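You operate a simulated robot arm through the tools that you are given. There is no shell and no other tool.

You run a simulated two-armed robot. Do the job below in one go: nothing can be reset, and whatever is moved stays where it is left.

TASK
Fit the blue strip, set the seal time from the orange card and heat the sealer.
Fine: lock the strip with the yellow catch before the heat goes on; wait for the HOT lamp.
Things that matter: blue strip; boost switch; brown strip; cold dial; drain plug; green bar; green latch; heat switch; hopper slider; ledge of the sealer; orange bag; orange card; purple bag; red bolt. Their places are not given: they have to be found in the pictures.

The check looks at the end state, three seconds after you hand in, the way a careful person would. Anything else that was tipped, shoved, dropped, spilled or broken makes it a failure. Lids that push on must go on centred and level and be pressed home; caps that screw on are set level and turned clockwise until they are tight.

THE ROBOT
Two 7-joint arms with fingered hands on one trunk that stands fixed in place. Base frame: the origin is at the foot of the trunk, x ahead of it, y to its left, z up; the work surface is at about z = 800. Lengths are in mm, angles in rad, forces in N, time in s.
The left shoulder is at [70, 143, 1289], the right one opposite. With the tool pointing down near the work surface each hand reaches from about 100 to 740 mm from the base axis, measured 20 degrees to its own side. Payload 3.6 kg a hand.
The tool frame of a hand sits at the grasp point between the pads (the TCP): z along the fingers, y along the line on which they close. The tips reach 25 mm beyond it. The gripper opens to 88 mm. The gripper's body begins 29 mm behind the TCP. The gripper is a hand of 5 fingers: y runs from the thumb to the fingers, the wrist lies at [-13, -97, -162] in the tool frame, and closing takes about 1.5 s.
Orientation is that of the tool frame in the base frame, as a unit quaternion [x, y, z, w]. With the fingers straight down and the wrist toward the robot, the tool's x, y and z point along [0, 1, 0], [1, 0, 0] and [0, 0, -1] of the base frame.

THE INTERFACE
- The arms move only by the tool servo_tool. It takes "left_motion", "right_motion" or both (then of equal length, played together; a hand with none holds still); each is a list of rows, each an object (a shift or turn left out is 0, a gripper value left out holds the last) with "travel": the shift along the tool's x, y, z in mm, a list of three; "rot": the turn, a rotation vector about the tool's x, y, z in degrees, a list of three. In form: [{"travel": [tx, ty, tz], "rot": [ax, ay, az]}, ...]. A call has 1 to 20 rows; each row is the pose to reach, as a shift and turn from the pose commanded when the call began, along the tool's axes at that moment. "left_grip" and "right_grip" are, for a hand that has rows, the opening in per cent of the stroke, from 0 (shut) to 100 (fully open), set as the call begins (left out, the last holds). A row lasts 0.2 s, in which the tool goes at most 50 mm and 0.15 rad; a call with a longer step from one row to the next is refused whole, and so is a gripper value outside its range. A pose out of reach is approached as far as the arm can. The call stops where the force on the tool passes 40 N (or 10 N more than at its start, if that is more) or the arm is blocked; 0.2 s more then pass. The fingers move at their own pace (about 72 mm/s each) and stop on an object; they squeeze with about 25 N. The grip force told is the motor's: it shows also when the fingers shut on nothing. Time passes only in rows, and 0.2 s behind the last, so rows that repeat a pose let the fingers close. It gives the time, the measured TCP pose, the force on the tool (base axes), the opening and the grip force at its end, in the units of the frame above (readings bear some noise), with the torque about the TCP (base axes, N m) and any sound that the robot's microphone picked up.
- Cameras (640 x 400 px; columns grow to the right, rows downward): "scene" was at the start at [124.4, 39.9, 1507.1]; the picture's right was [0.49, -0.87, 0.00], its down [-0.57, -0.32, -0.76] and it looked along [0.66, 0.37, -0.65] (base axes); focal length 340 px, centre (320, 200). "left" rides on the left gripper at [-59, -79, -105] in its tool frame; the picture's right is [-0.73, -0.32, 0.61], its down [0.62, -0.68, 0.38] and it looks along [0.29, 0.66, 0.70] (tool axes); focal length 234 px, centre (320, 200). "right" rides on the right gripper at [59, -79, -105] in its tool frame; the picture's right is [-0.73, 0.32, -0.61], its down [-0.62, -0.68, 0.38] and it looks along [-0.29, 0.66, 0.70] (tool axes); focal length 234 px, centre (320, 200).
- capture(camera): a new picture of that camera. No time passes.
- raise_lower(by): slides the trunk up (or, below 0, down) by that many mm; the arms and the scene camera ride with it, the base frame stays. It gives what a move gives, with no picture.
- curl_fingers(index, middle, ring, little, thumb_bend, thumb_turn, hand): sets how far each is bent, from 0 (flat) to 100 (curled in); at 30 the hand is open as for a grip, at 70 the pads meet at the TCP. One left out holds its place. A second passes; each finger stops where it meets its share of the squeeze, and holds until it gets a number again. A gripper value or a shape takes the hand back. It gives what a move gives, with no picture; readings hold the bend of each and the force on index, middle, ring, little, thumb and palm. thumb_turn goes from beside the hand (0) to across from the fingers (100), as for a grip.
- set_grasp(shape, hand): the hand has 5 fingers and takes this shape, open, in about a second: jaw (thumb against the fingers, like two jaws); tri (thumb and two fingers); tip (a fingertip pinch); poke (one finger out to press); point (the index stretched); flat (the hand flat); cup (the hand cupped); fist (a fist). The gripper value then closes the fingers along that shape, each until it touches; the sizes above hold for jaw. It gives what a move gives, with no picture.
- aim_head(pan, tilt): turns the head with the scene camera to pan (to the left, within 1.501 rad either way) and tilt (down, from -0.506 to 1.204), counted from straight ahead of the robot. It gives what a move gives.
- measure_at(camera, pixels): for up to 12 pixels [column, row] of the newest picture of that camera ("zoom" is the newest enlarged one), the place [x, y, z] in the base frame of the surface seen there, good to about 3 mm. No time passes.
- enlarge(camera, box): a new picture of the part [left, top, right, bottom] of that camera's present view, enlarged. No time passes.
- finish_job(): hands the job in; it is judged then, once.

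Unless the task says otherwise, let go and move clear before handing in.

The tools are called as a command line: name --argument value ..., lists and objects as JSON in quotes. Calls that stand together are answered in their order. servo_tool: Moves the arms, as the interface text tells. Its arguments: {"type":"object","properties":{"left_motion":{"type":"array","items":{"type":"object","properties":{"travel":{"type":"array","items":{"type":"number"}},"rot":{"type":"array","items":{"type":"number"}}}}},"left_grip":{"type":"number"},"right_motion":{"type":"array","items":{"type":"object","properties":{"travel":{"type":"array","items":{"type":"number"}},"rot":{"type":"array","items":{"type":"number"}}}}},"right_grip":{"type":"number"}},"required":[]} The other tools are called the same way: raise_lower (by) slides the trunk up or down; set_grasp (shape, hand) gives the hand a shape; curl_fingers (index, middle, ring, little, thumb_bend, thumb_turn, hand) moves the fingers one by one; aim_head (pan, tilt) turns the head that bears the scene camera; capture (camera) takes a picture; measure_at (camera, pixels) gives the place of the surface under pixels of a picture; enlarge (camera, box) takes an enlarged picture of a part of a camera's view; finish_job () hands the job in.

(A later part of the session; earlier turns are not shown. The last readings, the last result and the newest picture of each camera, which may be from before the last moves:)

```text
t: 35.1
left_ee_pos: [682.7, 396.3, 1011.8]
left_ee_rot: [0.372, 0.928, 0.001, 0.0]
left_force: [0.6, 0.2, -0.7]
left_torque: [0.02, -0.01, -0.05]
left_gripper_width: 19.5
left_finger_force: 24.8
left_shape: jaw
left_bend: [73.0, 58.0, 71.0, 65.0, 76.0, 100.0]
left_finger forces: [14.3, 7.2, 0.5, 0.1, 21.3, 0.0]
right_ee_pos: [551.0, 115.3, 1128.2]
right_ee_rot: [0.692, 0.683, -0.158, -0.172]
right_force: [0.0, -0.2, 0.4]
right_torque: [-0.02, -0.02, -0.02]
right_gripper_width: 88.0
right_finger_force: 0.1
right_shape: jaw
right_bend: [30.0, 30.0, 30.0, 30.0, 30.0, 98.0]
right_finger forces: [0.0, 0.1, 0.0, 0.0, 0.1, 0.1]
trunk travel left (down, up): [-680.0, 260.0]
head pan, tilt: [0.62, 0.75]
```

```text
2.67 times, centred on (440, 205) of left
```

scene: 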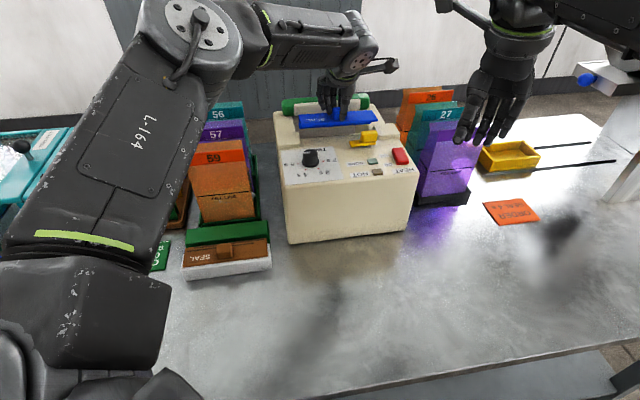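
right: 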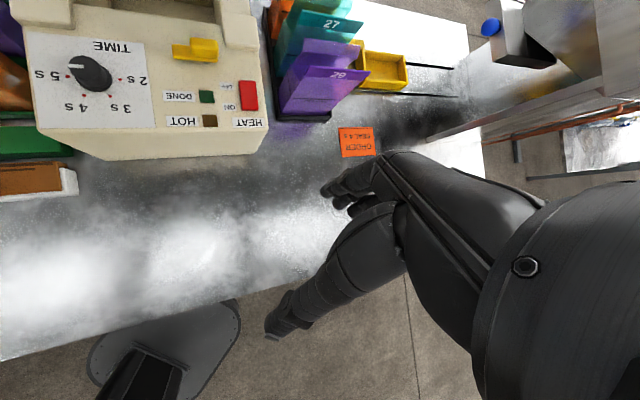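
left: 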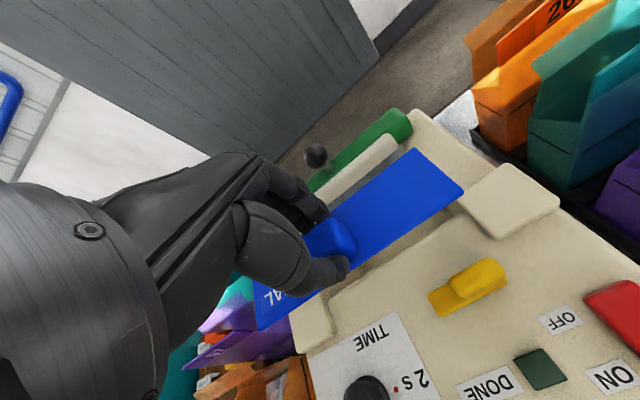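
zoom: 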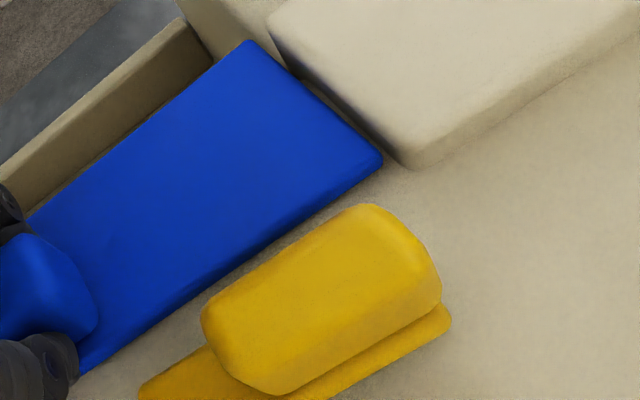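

No contact yet after 4.5 mm; the strip's front edge is now roughly level with the blocks' fronts. I'll pull on in 1.5 mm steps until I feel the lip.

servo_tool --left_motion '[{"travel": [0, -0.7, 0]}, {"travel": [0, -1.5, 0]}, {"travel": [0, -1.5, 0]}]'

servo_tool --left_motion '[{"travel": [0, -0.7, 0]}, {"travel": [0, -1.5, 0]}, {"travel": [0, -1.5, 0]}]'

enlarge --camera "scene" --box '[275, 75, 405, 165]'

```text
t: 35.9
left_ee_pos: [681.9, 394.9, 1011.2]
left_ee_rot: [0.372, 0.928, 0.001, 0.0]
left_force: [-0.2, 1.1, -0.8]
left_torque: [-0.01, -0.04, -0.02]
left_gripper_width: 19.2
left_finger_force: 24.8
left_shape: jaw
left_bend: [73.0, 58.0, 71.0, 65.0, 76.0, 100.0]
left_finger forces: [14.0, 7.6, 0.6, 0.0, 21.4, 0.1]
right_ee_pos: [550.1, 115.5, 1128.9]
right_ee_rot: [0.692, 0.683, -0.158, -0.172]
right_force: [0.6, 0.9, -0.2]
right_torque: [0.01, 0.05, 0.02]
right_gripper_width: 87.9
right_finger_force: 0.1
right_shape: jaw
right_bend: [30.0, 30.0, 30.0, 30.0, 30.0, 98.0]
right_finger forces: [0.0, 0.0, 0.0, 0.0, 0.0, 0.0]
trunk travel left (down, up): [-680.0, 260.0]
head pan, tilt: [0.62, 0.75]
```

```text
t: 36.7
left_ee_pos: [679.6, 393.2, 1010.9]
left_ee_rot: [0.372, 0.928, 0.001, 0.001]
left_force: [1.2, 1.1, -1.2]
left_torque: [0.08, -0.07, -0.06]
left_gripper_width: 19.0
left_finger_force: 25.5
left_shape: jaw
left_bend: [73.0, 58.0, 71.0, 65.0, 76.0, 100.0]
left_finger forces: [14.2, 8.0, 0.6, 0.1, 21.1, 0.0]
right_ee_pos: [550.2, 114.9, 1128.4]
right_ee_rot: [0.692, 0.683, -0.158, -0.172]
right_force: [0.3, 0.8, 0.3]
right_torque: [0.01, -0.02, 0.01]
right_gripper_width: 87.7
right_finger_force: 0.0
right_shape: jaw
right_bend: [30.0, 30.0, 30.0, 30.0, 30.0, 98.0]
right_finger forces: [0.0, 0.0, 0.1, 0.1, 0.0, 0.0]
trunk travel left (down, up): [-680.0, 260.0]
head pan, tilt: [0.62, 0.75]
```

```text
4.44 times, centred on (340, 120) of scene
```

zoom: 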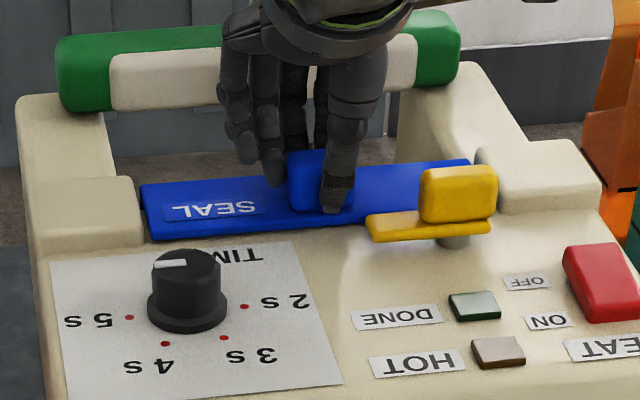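

The lip is touching the panel's rear face now (about 1.6 N and a matching torque). I'll lower the last 1-2 mm until the plate rests on the panel.

raise_lower --by -1.5

measure_at --camera "scene" --pixels '[[330, 121], [310, 125], [360, 118]]'

enlarge --camera "scene" --box '[295, 105, 355, 140]'

measure_at --camera "zoom" --pixels '[[120, 160], [180, 190], [130, 200], [250, 195], [480, 180], [520, 170], [200, 215], [300, 205], [120, 260], [300, 240], [480, 130], [560, 120]]'

```text
t: 37.2
left_ee_pos: [679.9, 394.0, 1011.0]
left_ee_rot: [0.373, 0.928, 0.001, 0.001]
left_force: [0.6, 1.2, 2.3]
left_torque: [0.1, -0.09, -0.03]
left_gripper_width: 19.5
left_finger_force: 25.1
left_shape: jaw
left_bend: [73.0, 58.0, 71.0, 65.0, 76.0, 100.0]
left_finger forces: [14.3, 8.0, 0.7, 0.0, 21.5, 0.1]
right_ee_pos: [549.8, 115.1, 1126.4]
right_ee_rot: [0.692, 0.683, -0.158, -0.172]
right_force: [0.8, -0.5, -0.7]
right_torque: [-0.02, 0.01, 0.0]
right_gripper_width: 87.9
right_finger_force: 0.1
right_shape: jaw
right_bend: [30.0, 30.0, 30.0, 30.0, 30.0, 98.0]
right_finger forces: [0.0, 0.0, 0.0, 0.1, 0.0, 0.0]
trunk travel left (down, up): [-678.0, 261.0]
head pan, tilt: [0.62, 0.75]
```

```text
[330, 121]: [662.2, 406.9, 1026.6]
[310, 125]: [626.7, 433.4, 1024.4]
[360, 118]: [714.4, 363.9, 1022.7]
```

```text
10.67 times, centred on (325, 122) of scene
```

zoom: 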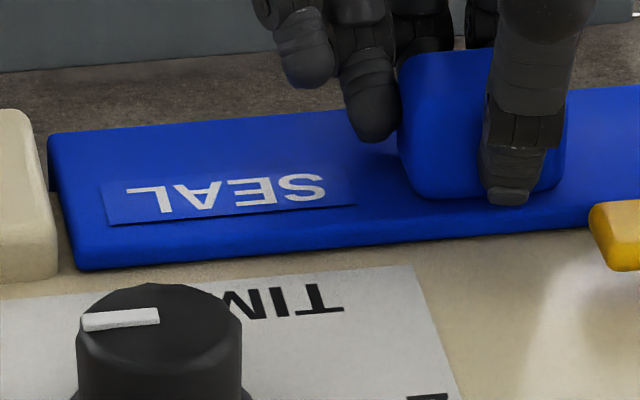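

```text
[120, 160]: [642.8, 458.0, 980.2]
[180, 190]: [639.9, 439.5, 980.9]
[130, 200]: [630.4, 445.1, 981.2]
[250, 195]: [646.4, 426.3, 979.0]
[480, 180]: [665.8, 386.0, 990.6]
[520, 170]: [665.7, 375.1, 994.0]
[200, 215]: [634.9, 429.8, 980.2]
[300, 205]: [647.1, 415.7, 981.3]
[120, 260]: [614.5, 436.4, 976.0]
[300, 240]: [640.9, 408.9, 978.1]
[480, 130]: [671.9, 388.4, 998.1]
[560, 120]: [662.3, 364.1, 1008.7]
```

The strip's top is at z≈981 and the upward force rose to 2.3 N, so the plate rests on the panel with the lip hooked. I'll open the fingers moderately to release the handle.

servo_tool --left_motion '[{"travel": [0, 0, 0]}, {"travel": [0, 0, 0]}, {"travel": [0, 0, 0]}, {"travel": [0, 0, 0]}, {"travel": [0, 0, 0]}, {"travel": [0, 0, 0]}]' --left_grip 48

enlarge --camera "scene" --box '[275, 75, 405, 165]'

capture --camera "left"

```text
t: 38.6
left_ee_pos: [680.0, 393.3, 1010.2]
left_ee_rot: [0.372, 0.928, 0.001, 0.001]
left_force: [0.5, 0.7, -0.3]
left_torque: [-0.05, 0.0, 0.02]
left_gripper_width: 41.9
left_finger_force: 0.1
left_shape: jaw
left_bend: [74.0, 45.0, 42.0, 42.0, 71.0, 100.0]
left_finger forces: [0.0, 0.0, 0.0, 0.0, 0.0, 0.0]
right_ee_pos: [550.2, 115.5, 1126.9]
right_ee_rot: [0.692, 0.684, -0.158, -0.171]
right_force: [0.2, 0.1, 0.4]
right_torque: [-0.01, 0.0, 0.0]
right_gripper_width: 87.9
right_finger_force: 0.0
right_shape: jaw
right_bend: [30.0, 30.0, 30.0, 30.0, 30.0, 98.0]
right_finger forces: [0.0, 0.0, 0.0, 0.0, 0.0, 0.0]
trunk travel left (down, up): [-678.0, 261.0]
head pan, tilt: [0.62, 0.75]
```

```text
4.44 times, centred on (340, 120) of scene
```

zoom: 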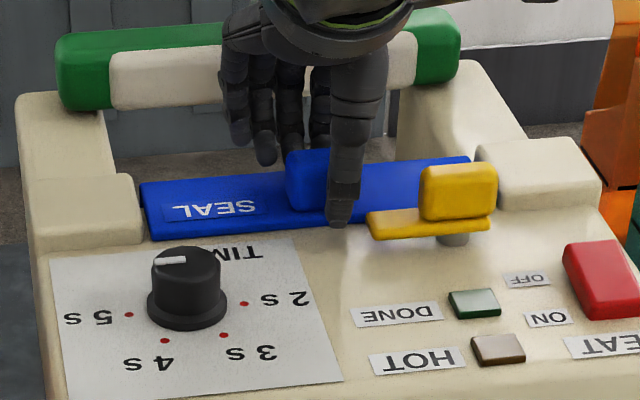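

```text
taken
```

left: 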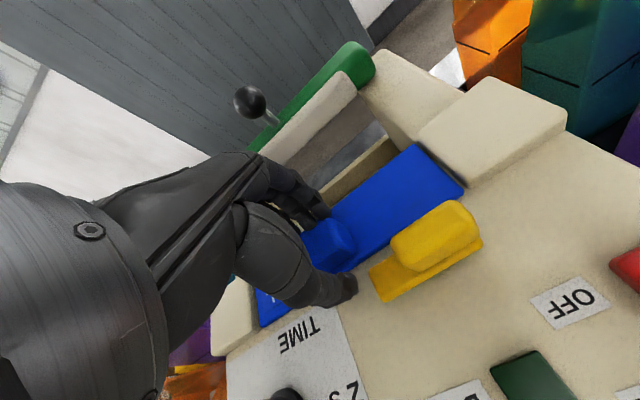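

The handle is free and the strip stays in place. I'll raise the trunk to lift the hand clear and then check the strip's seat.

raise_lower --by 90

capture --camera "left"

enlarge --camera "scene" --box '[275, 95, 405, 195]'

enlarge --camera "left" --box '[300, 140, 560, 330]'

```text
t: 39.9
left_ee_pos: [680.0, 393.7, 1102.0]
left_ee_rot: [0.372, 0.928, 0.002, 0.001]
left_force: [0.4, 0.2, 1.0]
left_torque: [-0.03, 0.02, 0.0]
left_gripper_width: 41.8
left_finger_force: 0.1
left_shape: jaw
left_bend: [74.0, 45.0, 42.0, 42.0, 71.0, 100.0]
left_finger forces: [0.0, 0.1, 0.0, 0.1, 0.0, 0.0]
right_ee_pos: [550.1, 114.8, 1216.4]
right_ee_rot: [0.692, 0.683, -0.158, -0.171]
right_force: [-0.5, -0.3, 0.5]
right_torque: [-0.02, 0.02, -0.02]
right_gripper_width: 87.9
right_finger_force: 0.1
right_shape: jaw
right_bend: [30.0, 30.0, 30.0, 30.0, 30.0, 98.0]
right_finger forces: [0.0, 0.1, 0.0, 0.1, 0.0, 0.0]
trunk travel left (down, up): [-768.0, 172.0]
head pan, tilt: [0.62, 0.75]
```

```text
taken
```

left: 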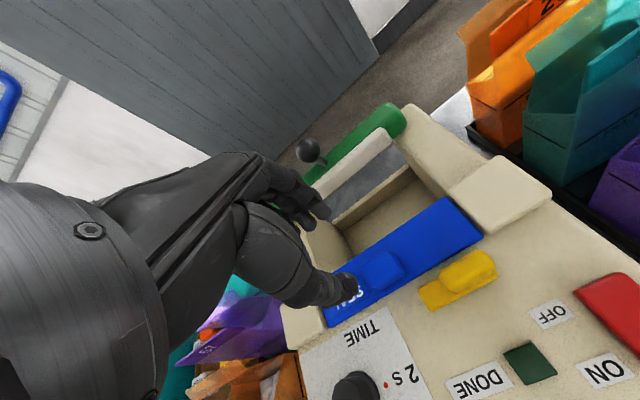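

```text
4.00 times, centred on (340, 145) of scene
```

zoom: 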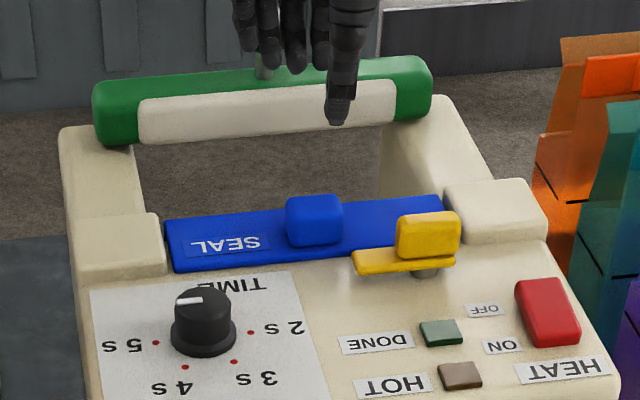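

```text
2.11 times, centred on (430, 235) of left
```

zoom: 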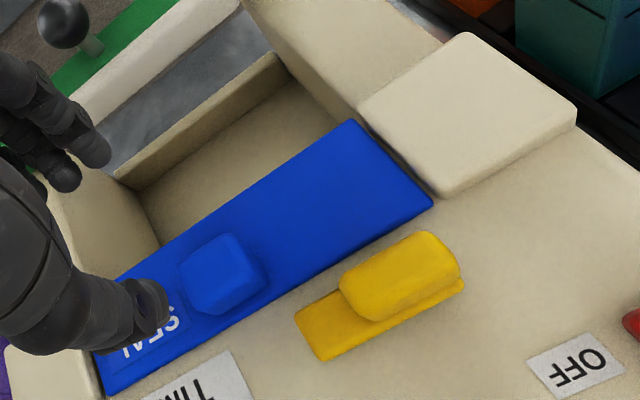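

The strip sits flat between the two blocks with its lip behind the panel. Next is the catch, before any heat: I'll change the left hand to the poke shape and see where the fingertip sits.

servo_tool --left_motion '[{"travel": [0, -20, -10]}, {"travel": [0, -40, -20]}, {"travel": [0, -40, -20]}]'

set_grasp --hand "left" --shape "poke"

capture --camera "left"

capture --camera "scene"

```text
t: 40.7
left_ee_pos: [652.1, 365.7, 1118.8]
left_ee_rot: [0.372, 0.928, 0.002, 0.001]
left_force: [0.8, -0.1, 0.5]
left_torque: [0.01, -0.01, 0.02]
left_gripper_width: 41.9
left_finger_force: 0.0
left_shape: jaw
left_bend: [74.0, 45.0, 42.0, 42.0, 71.0, 100.0]
left_finger forces: [0.0, 0.0, 0.0, 0.0, 0.0, 0.1]
right_ee_pos: [550.3, 115.2, 1216.7]
right_ee_rot: [0.692, 0.683, -0.158, -0.171]
right_force: [-0.3, -0.1, -0.1]
right_torque: [-0.02, -0.01, -0.01]
right_gripper_width: 87.8
right_finger_force: 0.1
right_shape: jaw
right_bend: [30.0, 30.0, 30.0, 30.0, 30.0, 98.0]
right_finger forces: [0.0, 0.0, 0.0, 0.0, 0.1, 0.1]
trunk travel left (down, up): [-768.0, 172.0]
head pan, tilt: [0.62, 0.75]
```

```text
t: 41.6
left_ee_pos: [652.3, 364.9, 1119.6]
left_ee_rot: [0.372, 0.928, 0.0, 0.001]
left_force: [-0.8, -0.5, 0.1]
left_torque: [0.0, 0.0, -0.01]
left_gripper_width: 0.0
left_finger_force: 0.1
left_shape: poke
left_bend: [70.0, 70.0, 99.0, 99.0, 100.0, 100.0]
left_finger forces: [0.1, 0.0, 0.0, 0.0, 0.1, 0.0]
right_ee_pos: [550.0, 114.4, 1215.9]
right_ee_rot: [0.692, 0.683, -0.159, -0.171]
right_force: [1.4, 0.4, 0.5]
right_torque: [-0.02, -0.03, 0.0]
right_gripper_width: 88.0
right_finger_force: 0.1
right_shape: jaw
right_bend: [30.0, 30.0, 30.0, 30.0, 30.0, 98.0]
right_finger forces: [0.0, 0.0, 0.0, 0.0, 0.0, 0.0]
trunk travel left (down, up): [-768.0, 172.0]
head pan, tilt: [0.62, 0.75]
```

```text
taken
```

left: 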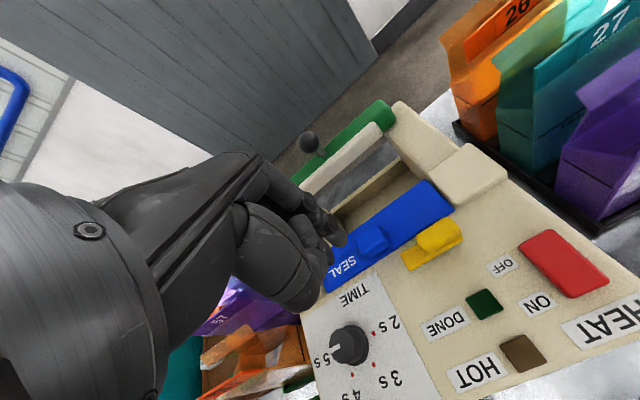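

```text
taken
```

scene: 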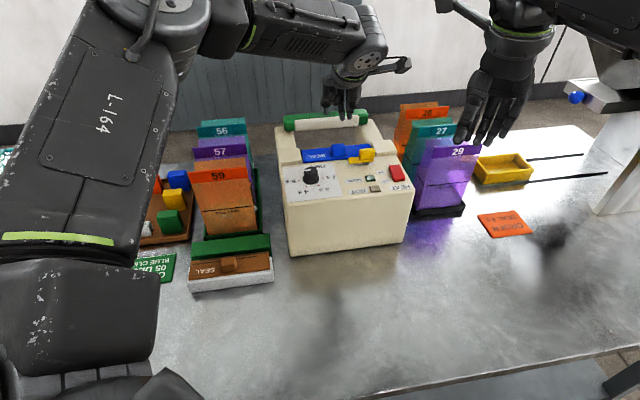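

In the poke shape, the index and middle fingers point down with the rest curled. I'll zoom in to locate the tips.

enlarge --camera "left" --box '[250, 170, 370, 330]'

enlarge --camera "scene" --box '[300, 40, 400, 140]'

measure_at --camera "left" --pixels '[[340, 238], [335, 230], [328, 220], [320, 210], [328, 245], [320, 260], [310, 300], [300, 195], [326, 240], [343, 243], [330, 237], [325, 262]]'

```text
2.50 times, centred on (310, 250) of left
```

zoom: 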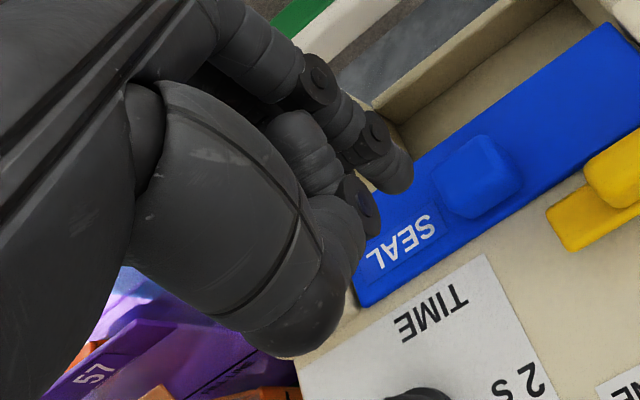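

```text
4.00 times, centred on (350, 90) of scene
```

zoom: 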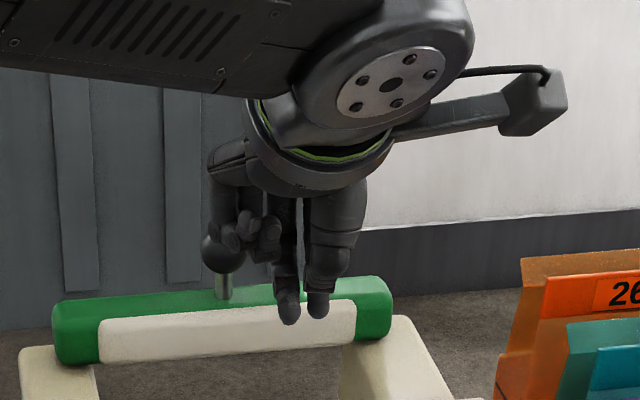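

```text
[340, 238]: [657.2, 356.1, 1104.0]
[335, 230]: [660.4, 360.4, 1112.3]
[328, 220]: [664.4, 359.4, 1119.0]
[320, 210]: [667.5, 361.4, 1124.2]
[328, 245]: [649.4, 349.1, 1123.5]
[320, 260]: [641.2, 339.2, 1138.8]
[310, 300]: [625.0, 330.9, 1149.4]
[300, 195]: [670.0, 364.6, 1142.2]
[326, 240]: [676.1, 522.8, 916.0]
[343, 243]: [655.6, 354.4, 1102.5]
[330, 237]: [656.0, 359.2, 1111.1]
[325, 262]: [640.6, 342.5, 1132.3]
```

Two fingertips stick out side by side about 18 mm apart. I'll curl the middle finger away so only the index points, then measure its tip.

curl_fingers --hand "left" --middle 100 --index 62

capture --camera "left"

enlarge --camera "left" --box '[250, 170, 370, 330]'

measure_at --camera "zoom" --pixels '[[400, 180], [395, 160], [385, 140], [370, 130], [390, 170], [405, 170], [380, 160], [350, 110], [375, 180], [410, 185], [400, 190], [365, 200]]'

enlarge --camera "scene" --box '[300, 40, 400, 140]'

```text
t: 42.6
left_ee_pos: [651.5, 365.4, 1119.5]
left_ee_rot: [0.372, 0.928, 0.001, 0.0]
left_force: [0.0, 0.0, -0.4]
left_torque: [0.0, 0.05, -0.02]
left_gripper_width: 28.6
left_finger_force: 0.1
left_shape: fingers
left_bend: [62.0, 100.0, 99.0, 99.0, 100.0, 100.0]
left_finger forces: [0.0, 0.0, 0.0, 0.1, 0.1, 0.0]
right_ee_pos: [549.7, 115.2, 1216.5]
right_ee_rot: [0.692, 0.683, -0.158, -0.172]
right_force: [0.7, 0.2, 0.6]
right_torque: [0.0, -0.01, -0.01]
right_gripper_width: 88.0
right_finger_force: 0.2
right_shape: jaw
right_bend: [30.0, 30.0, 30.0, 30.0, 30.0, 98.0]
right_finger forces: [0.0, 0.0, 0.0, 0.0, 0.0, 0.1]
trunk travel left (down, up): [-768.0, 172.0]
head pan, tilt: [0.62, 0.75]
```

```text
taken
```

left: 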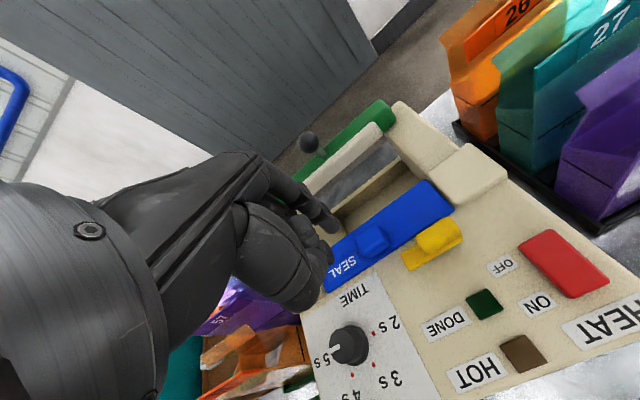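

```text
2.50 times, centred on (310, 250) of left
```

zoom: 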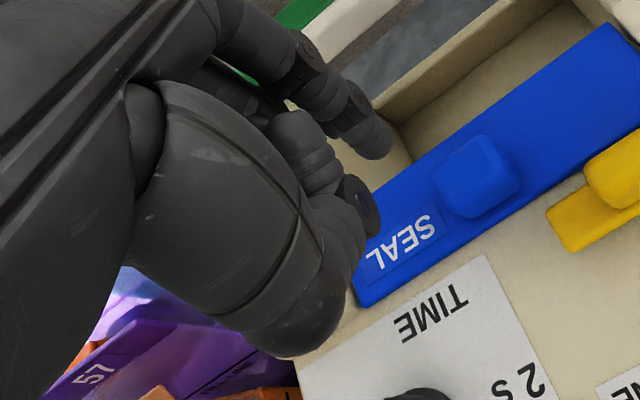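

```text
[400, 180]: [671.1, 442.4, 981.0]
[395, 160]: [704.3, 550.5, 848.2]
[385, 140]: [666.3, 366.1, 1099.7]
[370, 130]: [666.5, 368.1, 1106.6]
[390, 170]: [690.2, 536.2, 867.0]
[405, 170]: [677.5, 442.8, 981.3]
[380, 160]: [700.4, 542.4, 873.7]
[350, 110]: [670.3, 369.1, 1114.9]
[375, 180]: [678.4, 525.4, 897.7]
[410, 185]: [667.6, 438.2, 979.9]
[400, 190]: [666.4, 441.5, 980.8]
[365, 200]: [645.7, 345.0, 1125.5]
```

```text
4.00 times, centred on (350, 90) of scene
```

zoom: 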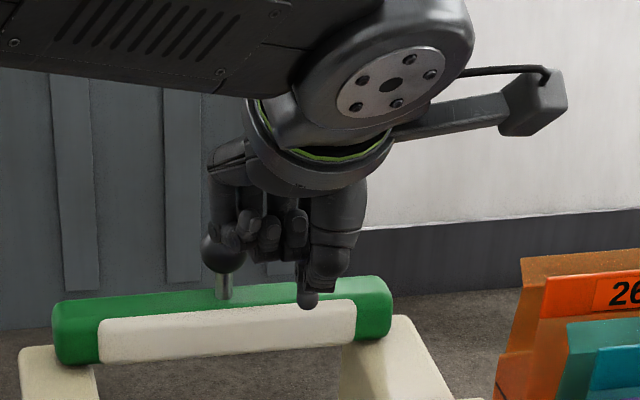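

The index tip now sits about 13 mm ahead of the TCP and 20-25 mm below it. I'll measure the catch again closely from this view to plan the push on its tab.

enlarge --camera "left" --box '[390, 205, 475, 280]'

measure_at --camera "zoom" --pixels '[[215, 140], [235, 165], [260, 190], [300, 110], [350, 75], [365, 100], [385, 130], [330, 150], [150, 200], [180, 245], [130, 210], [170, 255]]'

enlarge --camera "scene" --box '[340, 140, 390, 175]'

measure_at --camera "zoom" --pixels '[[240, 130], [260, 120], [320, 110], [380, 100], [400, 120], [250, 170], [390, 150], [130, 190], [150, 210], [300, 200], [250, 210], [330, 140]]'

```text
5.33 times, centred on (432, 242) of left
```

zoom: 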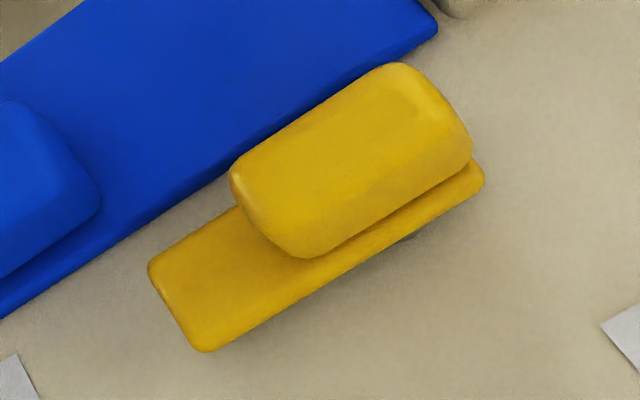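

```text
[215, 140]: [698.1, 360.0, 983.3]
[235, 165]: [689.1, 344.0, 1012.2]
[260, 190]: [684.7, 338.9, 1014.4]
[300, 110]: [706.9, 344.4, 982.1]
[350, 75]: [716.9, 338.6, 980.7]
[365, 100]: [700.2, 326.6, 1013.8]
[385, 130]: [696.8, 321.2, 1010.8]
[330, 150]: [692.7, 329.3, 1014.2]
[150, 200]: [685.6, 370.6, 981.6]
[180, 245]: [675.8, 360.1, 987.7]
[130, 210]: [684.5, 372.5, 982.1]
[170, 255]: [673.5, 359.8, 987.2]
```

```text
11.43 times, centred on (365, 158) of scene
```

zoom: 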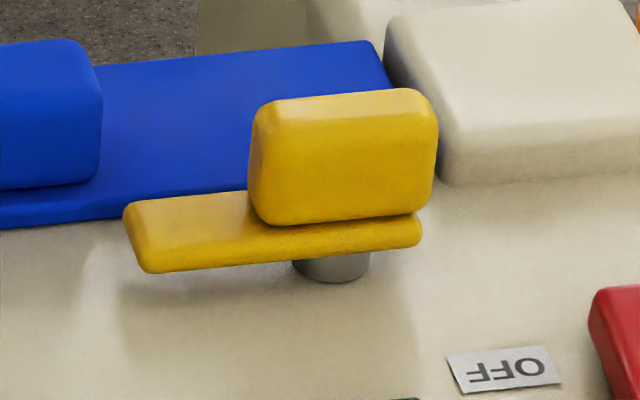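

```text
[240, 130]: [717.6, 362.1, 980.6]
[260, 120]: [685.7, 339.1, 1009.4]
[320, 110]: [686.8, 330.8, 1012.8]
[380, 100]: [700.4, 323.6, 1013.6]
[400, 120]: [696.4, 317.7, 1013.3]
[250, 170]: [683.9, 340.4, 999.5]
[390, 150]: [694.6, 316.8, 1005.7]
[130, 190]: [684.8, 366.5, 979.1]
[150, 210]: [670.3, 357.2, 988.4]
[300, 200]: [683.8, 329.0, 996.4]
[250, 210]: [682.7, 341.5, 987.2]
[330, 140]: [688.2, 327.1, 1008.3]
```

The catch pivots near u 135, v 38.5; its tab spans u 120-150, v 31-46, z 989-1013. I'll bring the index finger in front of the tab's left part, from above, stopping short to check.

servo_tool --left_motion '[{"travel": [-19, -18, 0]}, {"travel": [-37.3, -36.3, 0]}, {"travel": [-37.3, -36.3, 30]}, {"travel": [-37.3, -36.3, 55]}, {"travel": [-37.3, -36.3, 75]}, {"travel": [-37.3, -36.3, 75]}]'

capture --camera "left"

enlarge --camera "scene" --box '[310, 100, 410, 190]'

enlarge --camera "left" --box '[280, 160, 460, 300]'

```text
t: 44.0
left_ee_pos: [648.9, 315.4, 1046.5]
left_ee_rot: [0.373, 0.928, 0.001, 0.001]
left_force: [-0.2, 0.1, 0.9]
left_torque: [0.01, 0.01, 0.02]
left_gripper_width: 28.8
left_finger_force: 0.0
left_shape: fingers
left_bend: [62.0, 100.0, 99.0, 99.0, 100.0, 100.0]
left_finger forces: [0.1, 0.0, 0.0, 0.0, 0.1, 0.0]
left hand out of reach, approached as far as the arm can: row 5, 6
right_ee_pos: [549.5, 115.4, 1218.1]
right_ee_rot: [0.692, 0.683, -0.158, -0.172]
right_force: [-0.2, -0.1, -0.5]
right_torque: [0.0, 0.02, -0.02]
right_gripper_width: 87.8
right_finger_force: 0.0
right_shape: jaw
right_bend: [30.0, 30.0, 30.0, 30.0, 30.0, 98.0]
right_finger forces: [0.0, 0.0, 0.0, 0.0, 0.0, 0.0]
trunk travel left (down, up): [-768.0, 172.0]
head pan, tilt: [0.62, 0.75]
```

```text
taken
```

left: 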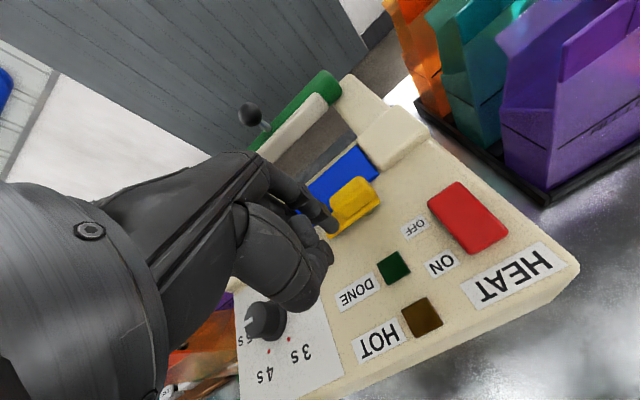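

```text
4.44 times, centred on (360, 145) of scene
```

zoom: 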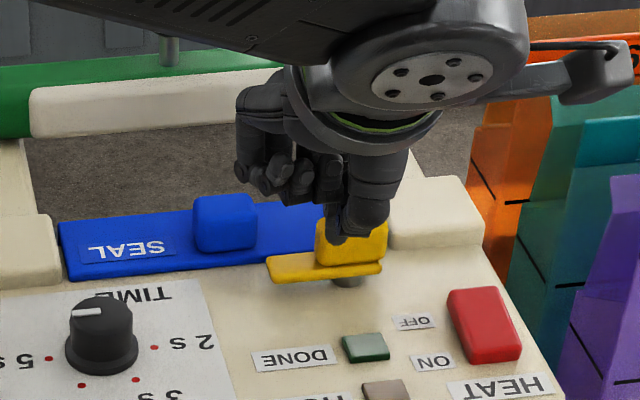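

```text
2.86 times, centred on (370, 230) of left
```

zoom: 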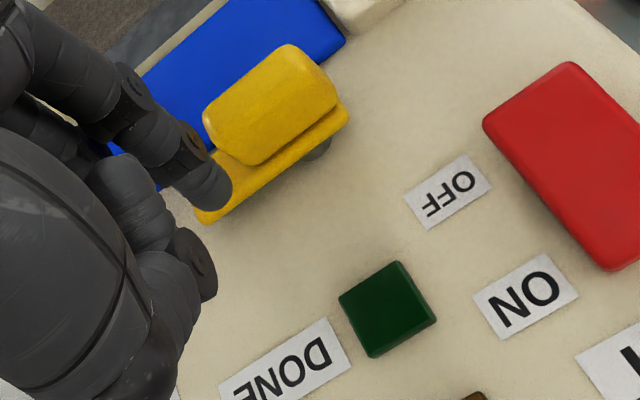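

The arm hit its low limit again at z≈1046, so I'll raise the hand slightly, shift it 5 mm right, and use the trunk for the rest of the descent.

servo_tool --left_motion '[{"travel": [0, 0, -12]}, {"travel": [-5, 2, -24]}, {"travel": [-5, 2, -24]}]'

raise_lower --by -40

capture --camera "left"

enlarge --camera "left" --box '[280, 160, 460, 300]'

enlarge --camera "scene" --box '[320, 90, 410, 170]'

```text
t: 44.8
left_ee_pos: [653.3, 313.8, 1072.3]
left_ee_rot: [0.372, 0.928, 0.001, 0.0]
left_force: [-0.3, 0.1, 0.5]
left_torque: [0.0, -0.01, -0.02]
left_gripper_width: 28.6
left_finger_force: 0.0
left_shape: fingers
left_bend: [62.0, 100.0, 99.0, 99.0, 100.0, 100.0]
left_finger forces: [0.0, 0.0, 0.0, 0.0, 0.0, 0.1]
right_ee_pos: [549.4, 115.7, 1216.7]
right_ee_rot: [0.692, 0.683, -0.159, -0.172]
right_force: [0.5, -0.6, -0.8]
right_torque: [-0.01, 0.01, -0.02]
right_gripper_width: 87.6
right_finger_force: 0.2
right_shape: jaw
right_bend: [30.0, 30.0, 30.0, 30.0, 30.0, 98.0]
right_finger forces: [0.0, 0.1, 0.0, 0.1, 0.1, 0.0]
trunk travel left (down, up): [-768.0, 172.0]
head pan, tilt: [0.62, 0.75]
```

```text
t: 45.6
left_ee_pos: [654.8, 314.1, 1032.1]
left_ee_rot: [0.372, 0.928, 0.002, 0.0]
left_force: [0.7, -0.1, -0.1]
left_torque: [-0.05, -0.04, 0.01]
left_gripper_width: 28.6
left_finger_force: 0.1
left_shape: fingers
left_bend: [62.0, 100.0, 99.0, 99.0, 100.0, 100.0]
left_finger forces: [0.1, 0.0, 0.0, 0.0, 0.0, 0.0]
right_ee_pos: [548.8, 115.9, 1177.2]
right_ee_rot: [0.691, 0.684, -0.159, -0.172]
right_force: [0.4, 0.2, 0.5]
right_torque: [0.0, 0.0, 0.0]
right_gripper_width: 87.8
right_finger_force: 0.1
right_shape: jaw
right_bend: [30.0, 30.0, 30.0, 30.0, 30.0, 98.0]
right_finger forces: [0.0, 0.0, 0.0, 0.0, 0.0, 0.1]
trunk travel left (down, up): [-728.0, 212.0]
head pan, tilt: [0.62, 0.75]
```

```text
taken
```

left: 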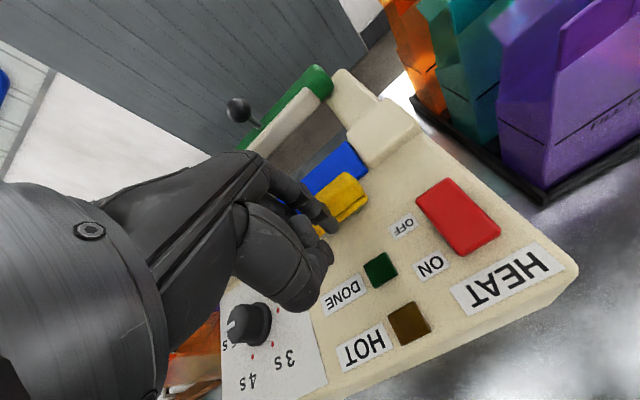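

```text
2.86 times, centred on (370, 230) of left
```

zoom: 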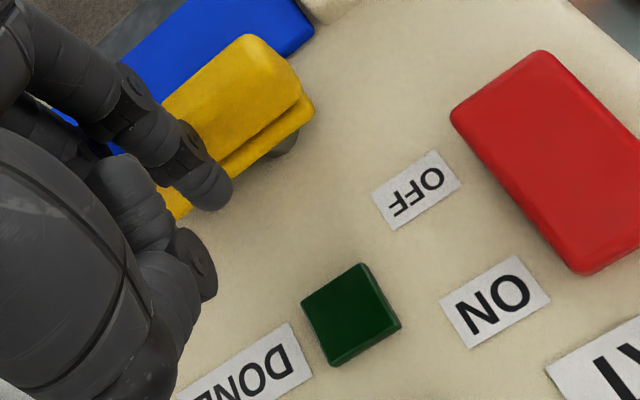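

```text
5.00 times, centred on (365, 130) of scene
```

zoom: 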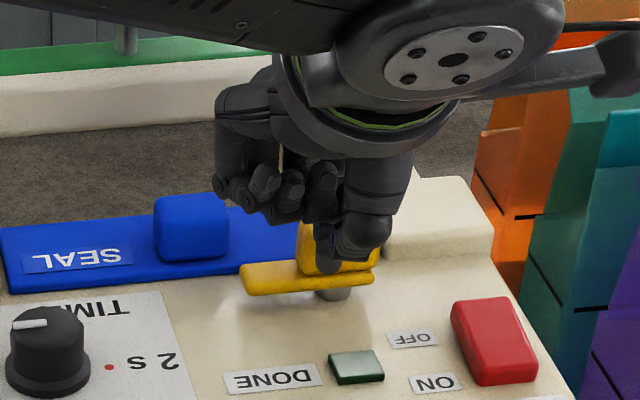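

The fingertip is in front of the tab, near its left part, with no contact. I'll lower 12 mm more and look again.

raise_lower --by -12

enlarge --camera "left" --box '[290, 170, 390, 260]'

measure_at --camera "zoom" --pixels '[[230, 190], [260, 170], [200, 150], [245, 200], [250, 185], [220, 170], [300, 60], [250, 100], [350, 100], [270, 140], [150, 210], [180, 230]]'

enlarge --camera "scene" --box '[330, 95, 400, 160]'

```text
t: 46.2
left_ee_pos: [654.3, 314.1, 1019.0]
left_ee_rot: [0.372, 0.928, 0.001, 0.001]
left_force: [0.0, 0.9, 0.4]
left_torque: [0.01, -0.03, 0.05]
left_gripper_width: 28.4
left_finger_force: 0.0
left_shape: fingers
left_bend: [62.0, 100.0, 99.0, 99.0, 100.0, 100.0]
left_finger forces: [0.0, 0.1, 0.1, 0.1, 0.0, 0.1]
right_ee_pos: [549.7, 114.6, 1165.0]
right_ee_rot: [0.692, 0.683, -0.158, -0.172]
right_force: [-0.4, 1.5, -0.9]
right_torque: [-0.01, -0.01, 0.03]
right_gripper_width: 88.0
right_finger_force: 0.2
right_shape: jaw
right_bend: [30.0, 30.0, 30.0, 30.0, 30.0, 98.0]
right_finger forces: [0.0, 0.1, 0.1, 0.0, 0.0, 0.0]
trunk travel left (down, up): [-716.0, 224.0]
head pan, tilt: [0.62, 0.75]
```

```text
4.44 times, centred on (340, 215) of left
```

zoom: 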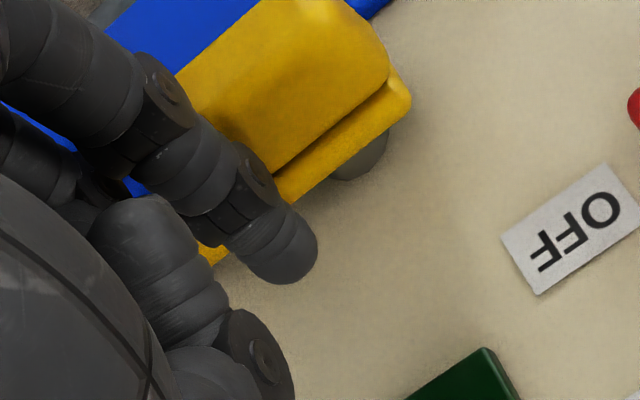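

```text
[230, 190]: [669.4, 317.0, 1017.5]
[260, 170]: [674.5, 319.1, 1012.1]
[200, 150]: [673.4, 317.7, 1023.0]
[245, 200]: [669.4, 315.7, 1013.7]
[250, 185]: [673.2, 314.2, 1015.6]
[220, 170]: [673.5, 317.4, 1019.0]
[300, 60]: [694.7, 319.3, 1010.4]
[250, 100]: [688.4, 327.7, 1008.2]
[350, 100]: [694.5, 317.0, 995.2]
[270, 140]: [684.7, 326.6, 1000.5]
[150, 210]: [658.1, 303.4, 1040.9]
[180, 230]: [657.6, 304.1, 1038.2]
```

```text
6.15 times, centred on (365, 128) of scene
```

zoom: 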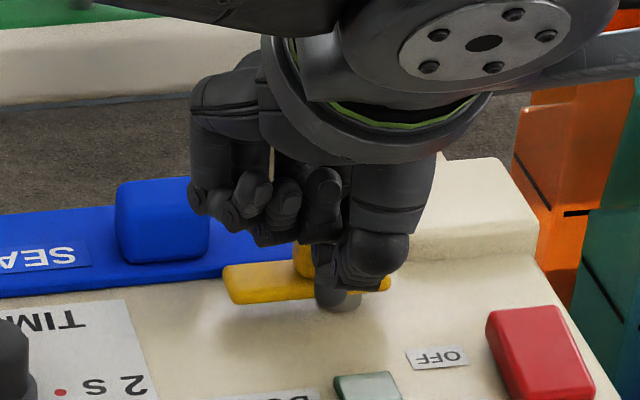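

The finger axis is at about u 125, v 18, just in front of the tab (front face v≈31). I'll push the first half of the arc.

servo_tool --left_motion '[{"travel": [0, 3, 0]}, {"travel": [0, 6, 0]}, {"travel": [2.2, 9, 0]}, {"travel": [4.4, 12, 0]}, {"travel": [5.8, 15, 0]}, {"travel": [6.6, 18, 0]}, {"travel": [6.6, 18, 0]}]'

enlarge --camera "left" --box '[290, 150, 410, 270]'

enlarge --camera "scene" --box '[320, 90, 410, 165]'

```text
t: 47.8
left_ee_pos: [661.9, 331.7, 1019.3]
left_ee_rot: [0.372, 0.928, 0.001, 0.001]
left_force: [-0.2, 0.4, -0.1]
left_torque: [0.05, -0.01, -0.01]
left_gripper_width: 28.1
left_finger_force: 0.3
left_shape: fingers
left_bend: [63.0, 100.0, 99.0, 99.0, 100.0, 100.0]
left_finger forces: [0.6, 0.1, 0.0, 0.0, 0.0, 0.0]
right_ee_pos: [549.4, 114.1, 1165.2]
right_ee_rot: [0.692, 0.683, -0.159, -0.172]
right_force: [0.9, -0.3, 0.1]
right_torque: [0.02, 0.01, -0.02]
right_gripper_width: 88.0
right_finger_force: 0.0
right_shape: jaw
right_bend: [30.0, 30.0, 30.0, 30.0, 30.0, 98.0]
right_finger forces: [0.0, 0.1, 0.0, 0.1, 0.0, 0.0]
trunk travel left (down, up): [-716.0, 224.0]
head pan, tilt: [0.62, 0.75]
```

```text
3.33 times, centred on (350, 210) of left
```

zoom: 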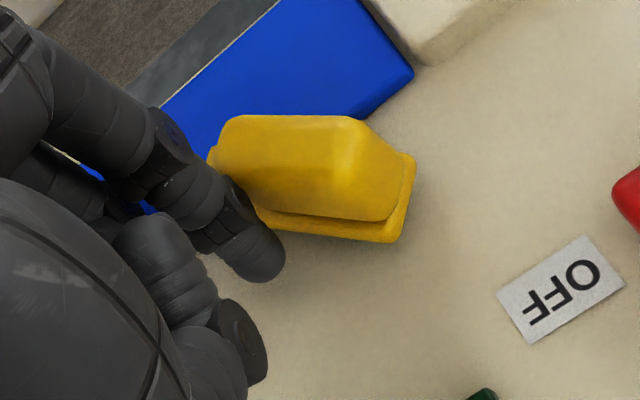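

```text
5.33 times, centred on (365, 128) of scene
```

zoom: 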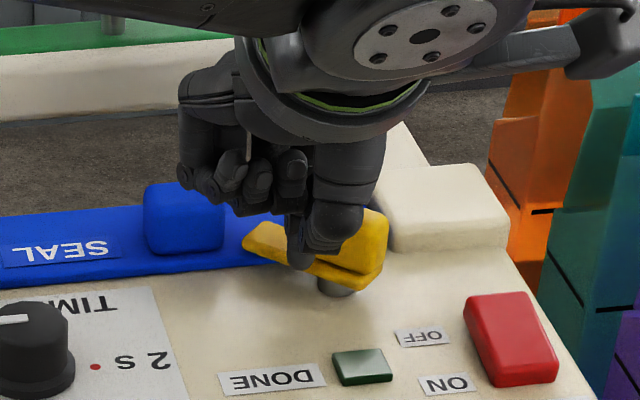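

The catch has turned by about 30°, with very little force. I'll continue along the arc.

servo_tool --left_motion '[{"travel": [0.3, 3.5, 0]}, {"travel": [0.2, 6.6, 0]}, {"travel": [-0.8, 9.8, 0]}, {"travel": [-2, 12.5, 0]}, {"travel": [-3, 15, 0]}, {"travel": [-3, 15, 0]}]'

enlarge --camera "left" --box '[290, 150, 410, 270]'

enlarge --camera "scene" --box '[320, 90, 410, 165]'

```text
t: 49.2
left_ee_pos: [668.9, 341.8, 1022.2]
left_ee_rot: [0.372, 0.928, 0.001, 0.001]
left_force: [-0.4, 0.9, 0.7]
left_torque: [-0.05, -0.02, 0.01]
left_gripper_width: 27.8
left_finger_force: 0.3
left_shape: fingers
left_bend: [62.0, 100.0, 99.0, 99.0, 100.0, 100.0]
left_finger forces: [0.4, 0.1, 0.0, 0.1, 0.1, 0.0]
left hand out of reach, approached as far as the arm can: row 4, 5, 6
right_ee_pos: [550.6, 115.7, 1165.6]
right_ee_rot: [0.693, 0.682, -0.157, -0.173]
right_force: [-0.4, 0.5, 1.0]
right_torque: [0.0, 0.04, -0.01]
right_gripper_width: 88.2
right_finger_force: 0.0
right_shape: jaw
right_bend: [30.0, 30.0, 30.0, 30.0, 30.0, 98.0]
right_finger forces: [0.0, 0.0, 0.0, 0.1, 0.1, 0.1]
trunk travel left (down, up): [-716.0, 224.0]
head pan, tilt: [0.62, 0.75]
```

```text
3.33 times, centred on (350, 210) of left
```

zoom: 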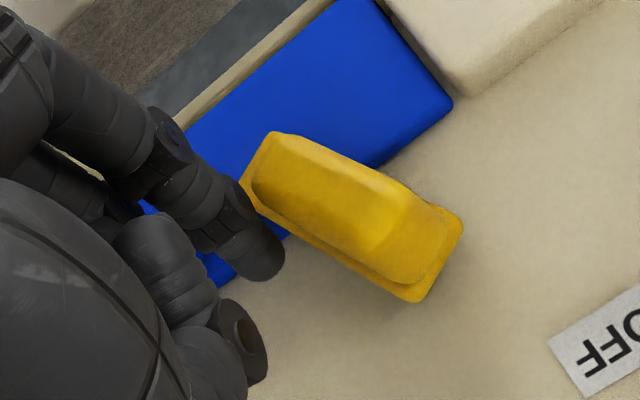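

```text
5.33 times, centred on (365, 128) of scene
```

zoom: 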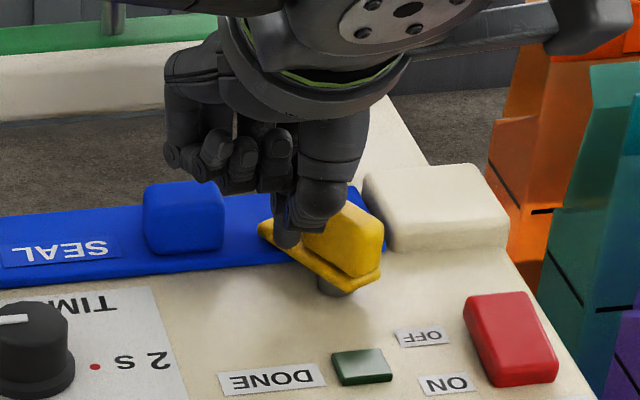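

The catch is at about 70° with its arm over the strip. The finger now only needs to push right (+u) by about 6-7 mm to bring it to 90°.

servo_tool --left_motion '[{"travel": [-2, 0, 0]}, {"travel": [-4, 0, 0]}, {"travel": [-6, 0, 0]}, {"travel": [-7, 0, 0]}, {"travel": [-7, 0, 0]}]'

enlarge --camera "left" --box '[290, 150, 410, 270]'

enlarge --camera "scene" --box '[320, 90, 410, 165]'

```text
t: 50.4
left_ee_pos: [668.4, 340.7, 1021.9]
left_ee_rot: [0.372, 0.928, 0.0, 0.001]
left_force: [-0.8, 0.1, -0.4]
left_torque: [0.01, -0.01, 0.01]
left_gripper_width: 28.4
left_finger_force: 0.3
left_shape: fingers
left_bend: [62.0, 100.0, 99.0, 99.0, 100.0, 100.0]
left_finger forces: [0.1, 0.0, 0.0, 0.0, 0.0, 0.0]
left hand out of reach, approached as far as the arm can: row 2, 3, 4, 5
right_ee_pos: [550.5, 115.6, 1164.9]
right_ee_rot: [0.691, 0.684, -0.16, -0.171]
right_force: [0.7, -0.2, 0.7]
right_torque: [0.01, 0.01, -0.02]
right_gripper_width: 87.8
right_finger_force: 0.0
right_shape: jaw
right_bend: [30.0, 30.0, 30.0, 30.0, 30.0, 98.0]
right_finger forces: [0.0, 0.1, 0.1, 0.1, 0.1, 0.0]
trunk travel left (down, up): [-716.0, 224.0]
head pan, tilt: [0.62, 0.75]
```

```text
3.33 times, centred on (350, 210) of left
```

zoom: 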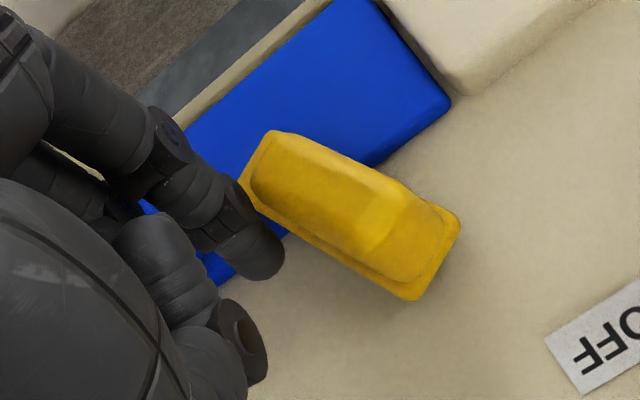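

```text
5.33 times, centred on (365, 128) of scene
```

zoom: 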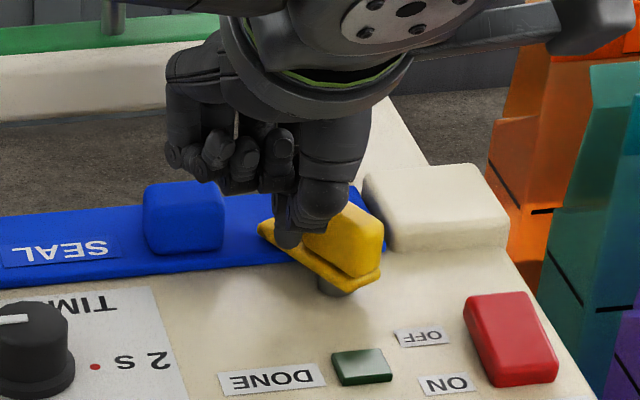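

Blocked by reach at this arm height. I'll lift the hand 45 mm with the arm, bring the trunk down the same amount, and then finish the push.

servo_tool --left_motion '[{"travel": [0.5, 0, -15]}, {"travel": [0.5, 0, -30]}, {"travel": [0.5, 0, -45]}, {"travel": [0.5, 0, -45]}]'

raise_lower --by -30

enlarge --camera "left" --box '[290, 150, 410, 270]'

```text
t: 51.4
left_ee_pos: [667.0, 341.5, 1066.3]
left_ee_rot: [0.372, 0.928, 0.001, 0.001]
left_force: [-0.3, 0.4, -0.7]
left_torque: [-0.05, -0.02, 0.01]
left_gripper_width: 28.5
left_finger_force: 0.1
left_shape: fingers
left_bend: [62.0, 100.0, 99.0, 99.0, 100.0, 100.0]
left_finger forces: [0.0, 0.0, 0.1, 0.0, 0.0, 0.0]
right_ee_pos: [549.7, 115.7, 1163.2]
right_ee_rot: [0.691, 0.684, -0.159, -0.171]
right_force: [0.6, 0.0, -0.2]
right_torque: [0.01, -0.02, 0.02]
right_gripper_width: 87.9
right_finger_force: 0.0
right_shape: jaw
right_bend: [30.0, 30.0, 30.0, 30.0, 30.0, 98.0]
right_finger forces: [0.0, 0.1, 0.0, 0.0, 0.0, 0.0]
trunk travel left (down, up): [-716.0, 224.0]
head pan, tilt: [0.62, 0.75]
```

```text
t: 52.2
left_ee_pos: [668.5, 340.9, 1038.1]
left_ee_rot: [0.373, 0.928, 0.001, 0.0]
left_force: [0.5, 0.3, 0.3]
left_torque: [-0.01, 0.03, 0.0]
left_gripper_width: 28.4
left_finger_force: 0.0
left_shape: fingers
left_bend: [62.0, 100.0, 99.0, 99.0, 100.0, 100.0]
left_finger forces: [0.1, 0.0, 0.1, 0.0, 0.0, 0.1]
right_ee_pos: [550.5, 115.4, 1135.9]
right_ee_rot: [0.692, 0.683, -0.158, -0.172]
right_force: [-0.8, -0.6, -1.3]
right_torque: [0.03, -0.03, 0.02]
right_gripper_width: 88.0
right_finger_force: 0.0
right_shape: jaw
right_bend: [30.0, 30.0, 30.0, 30.0, 30.0, 98.0]
right_finger forces: [0.0, 0.0, 0.0, 0.0, 0.1, 0.0]
trunk travel left (down, up): [-686.0, 254.0]
head pan, tilt: [0.62, 0.75]
```

```text
3.33 times, centred on (350, 210) of left
```

zoom: 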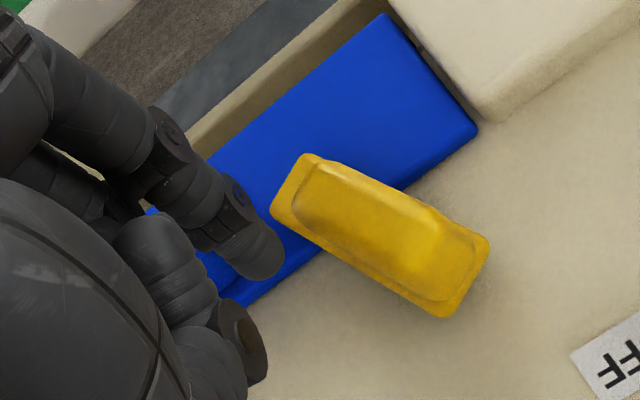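

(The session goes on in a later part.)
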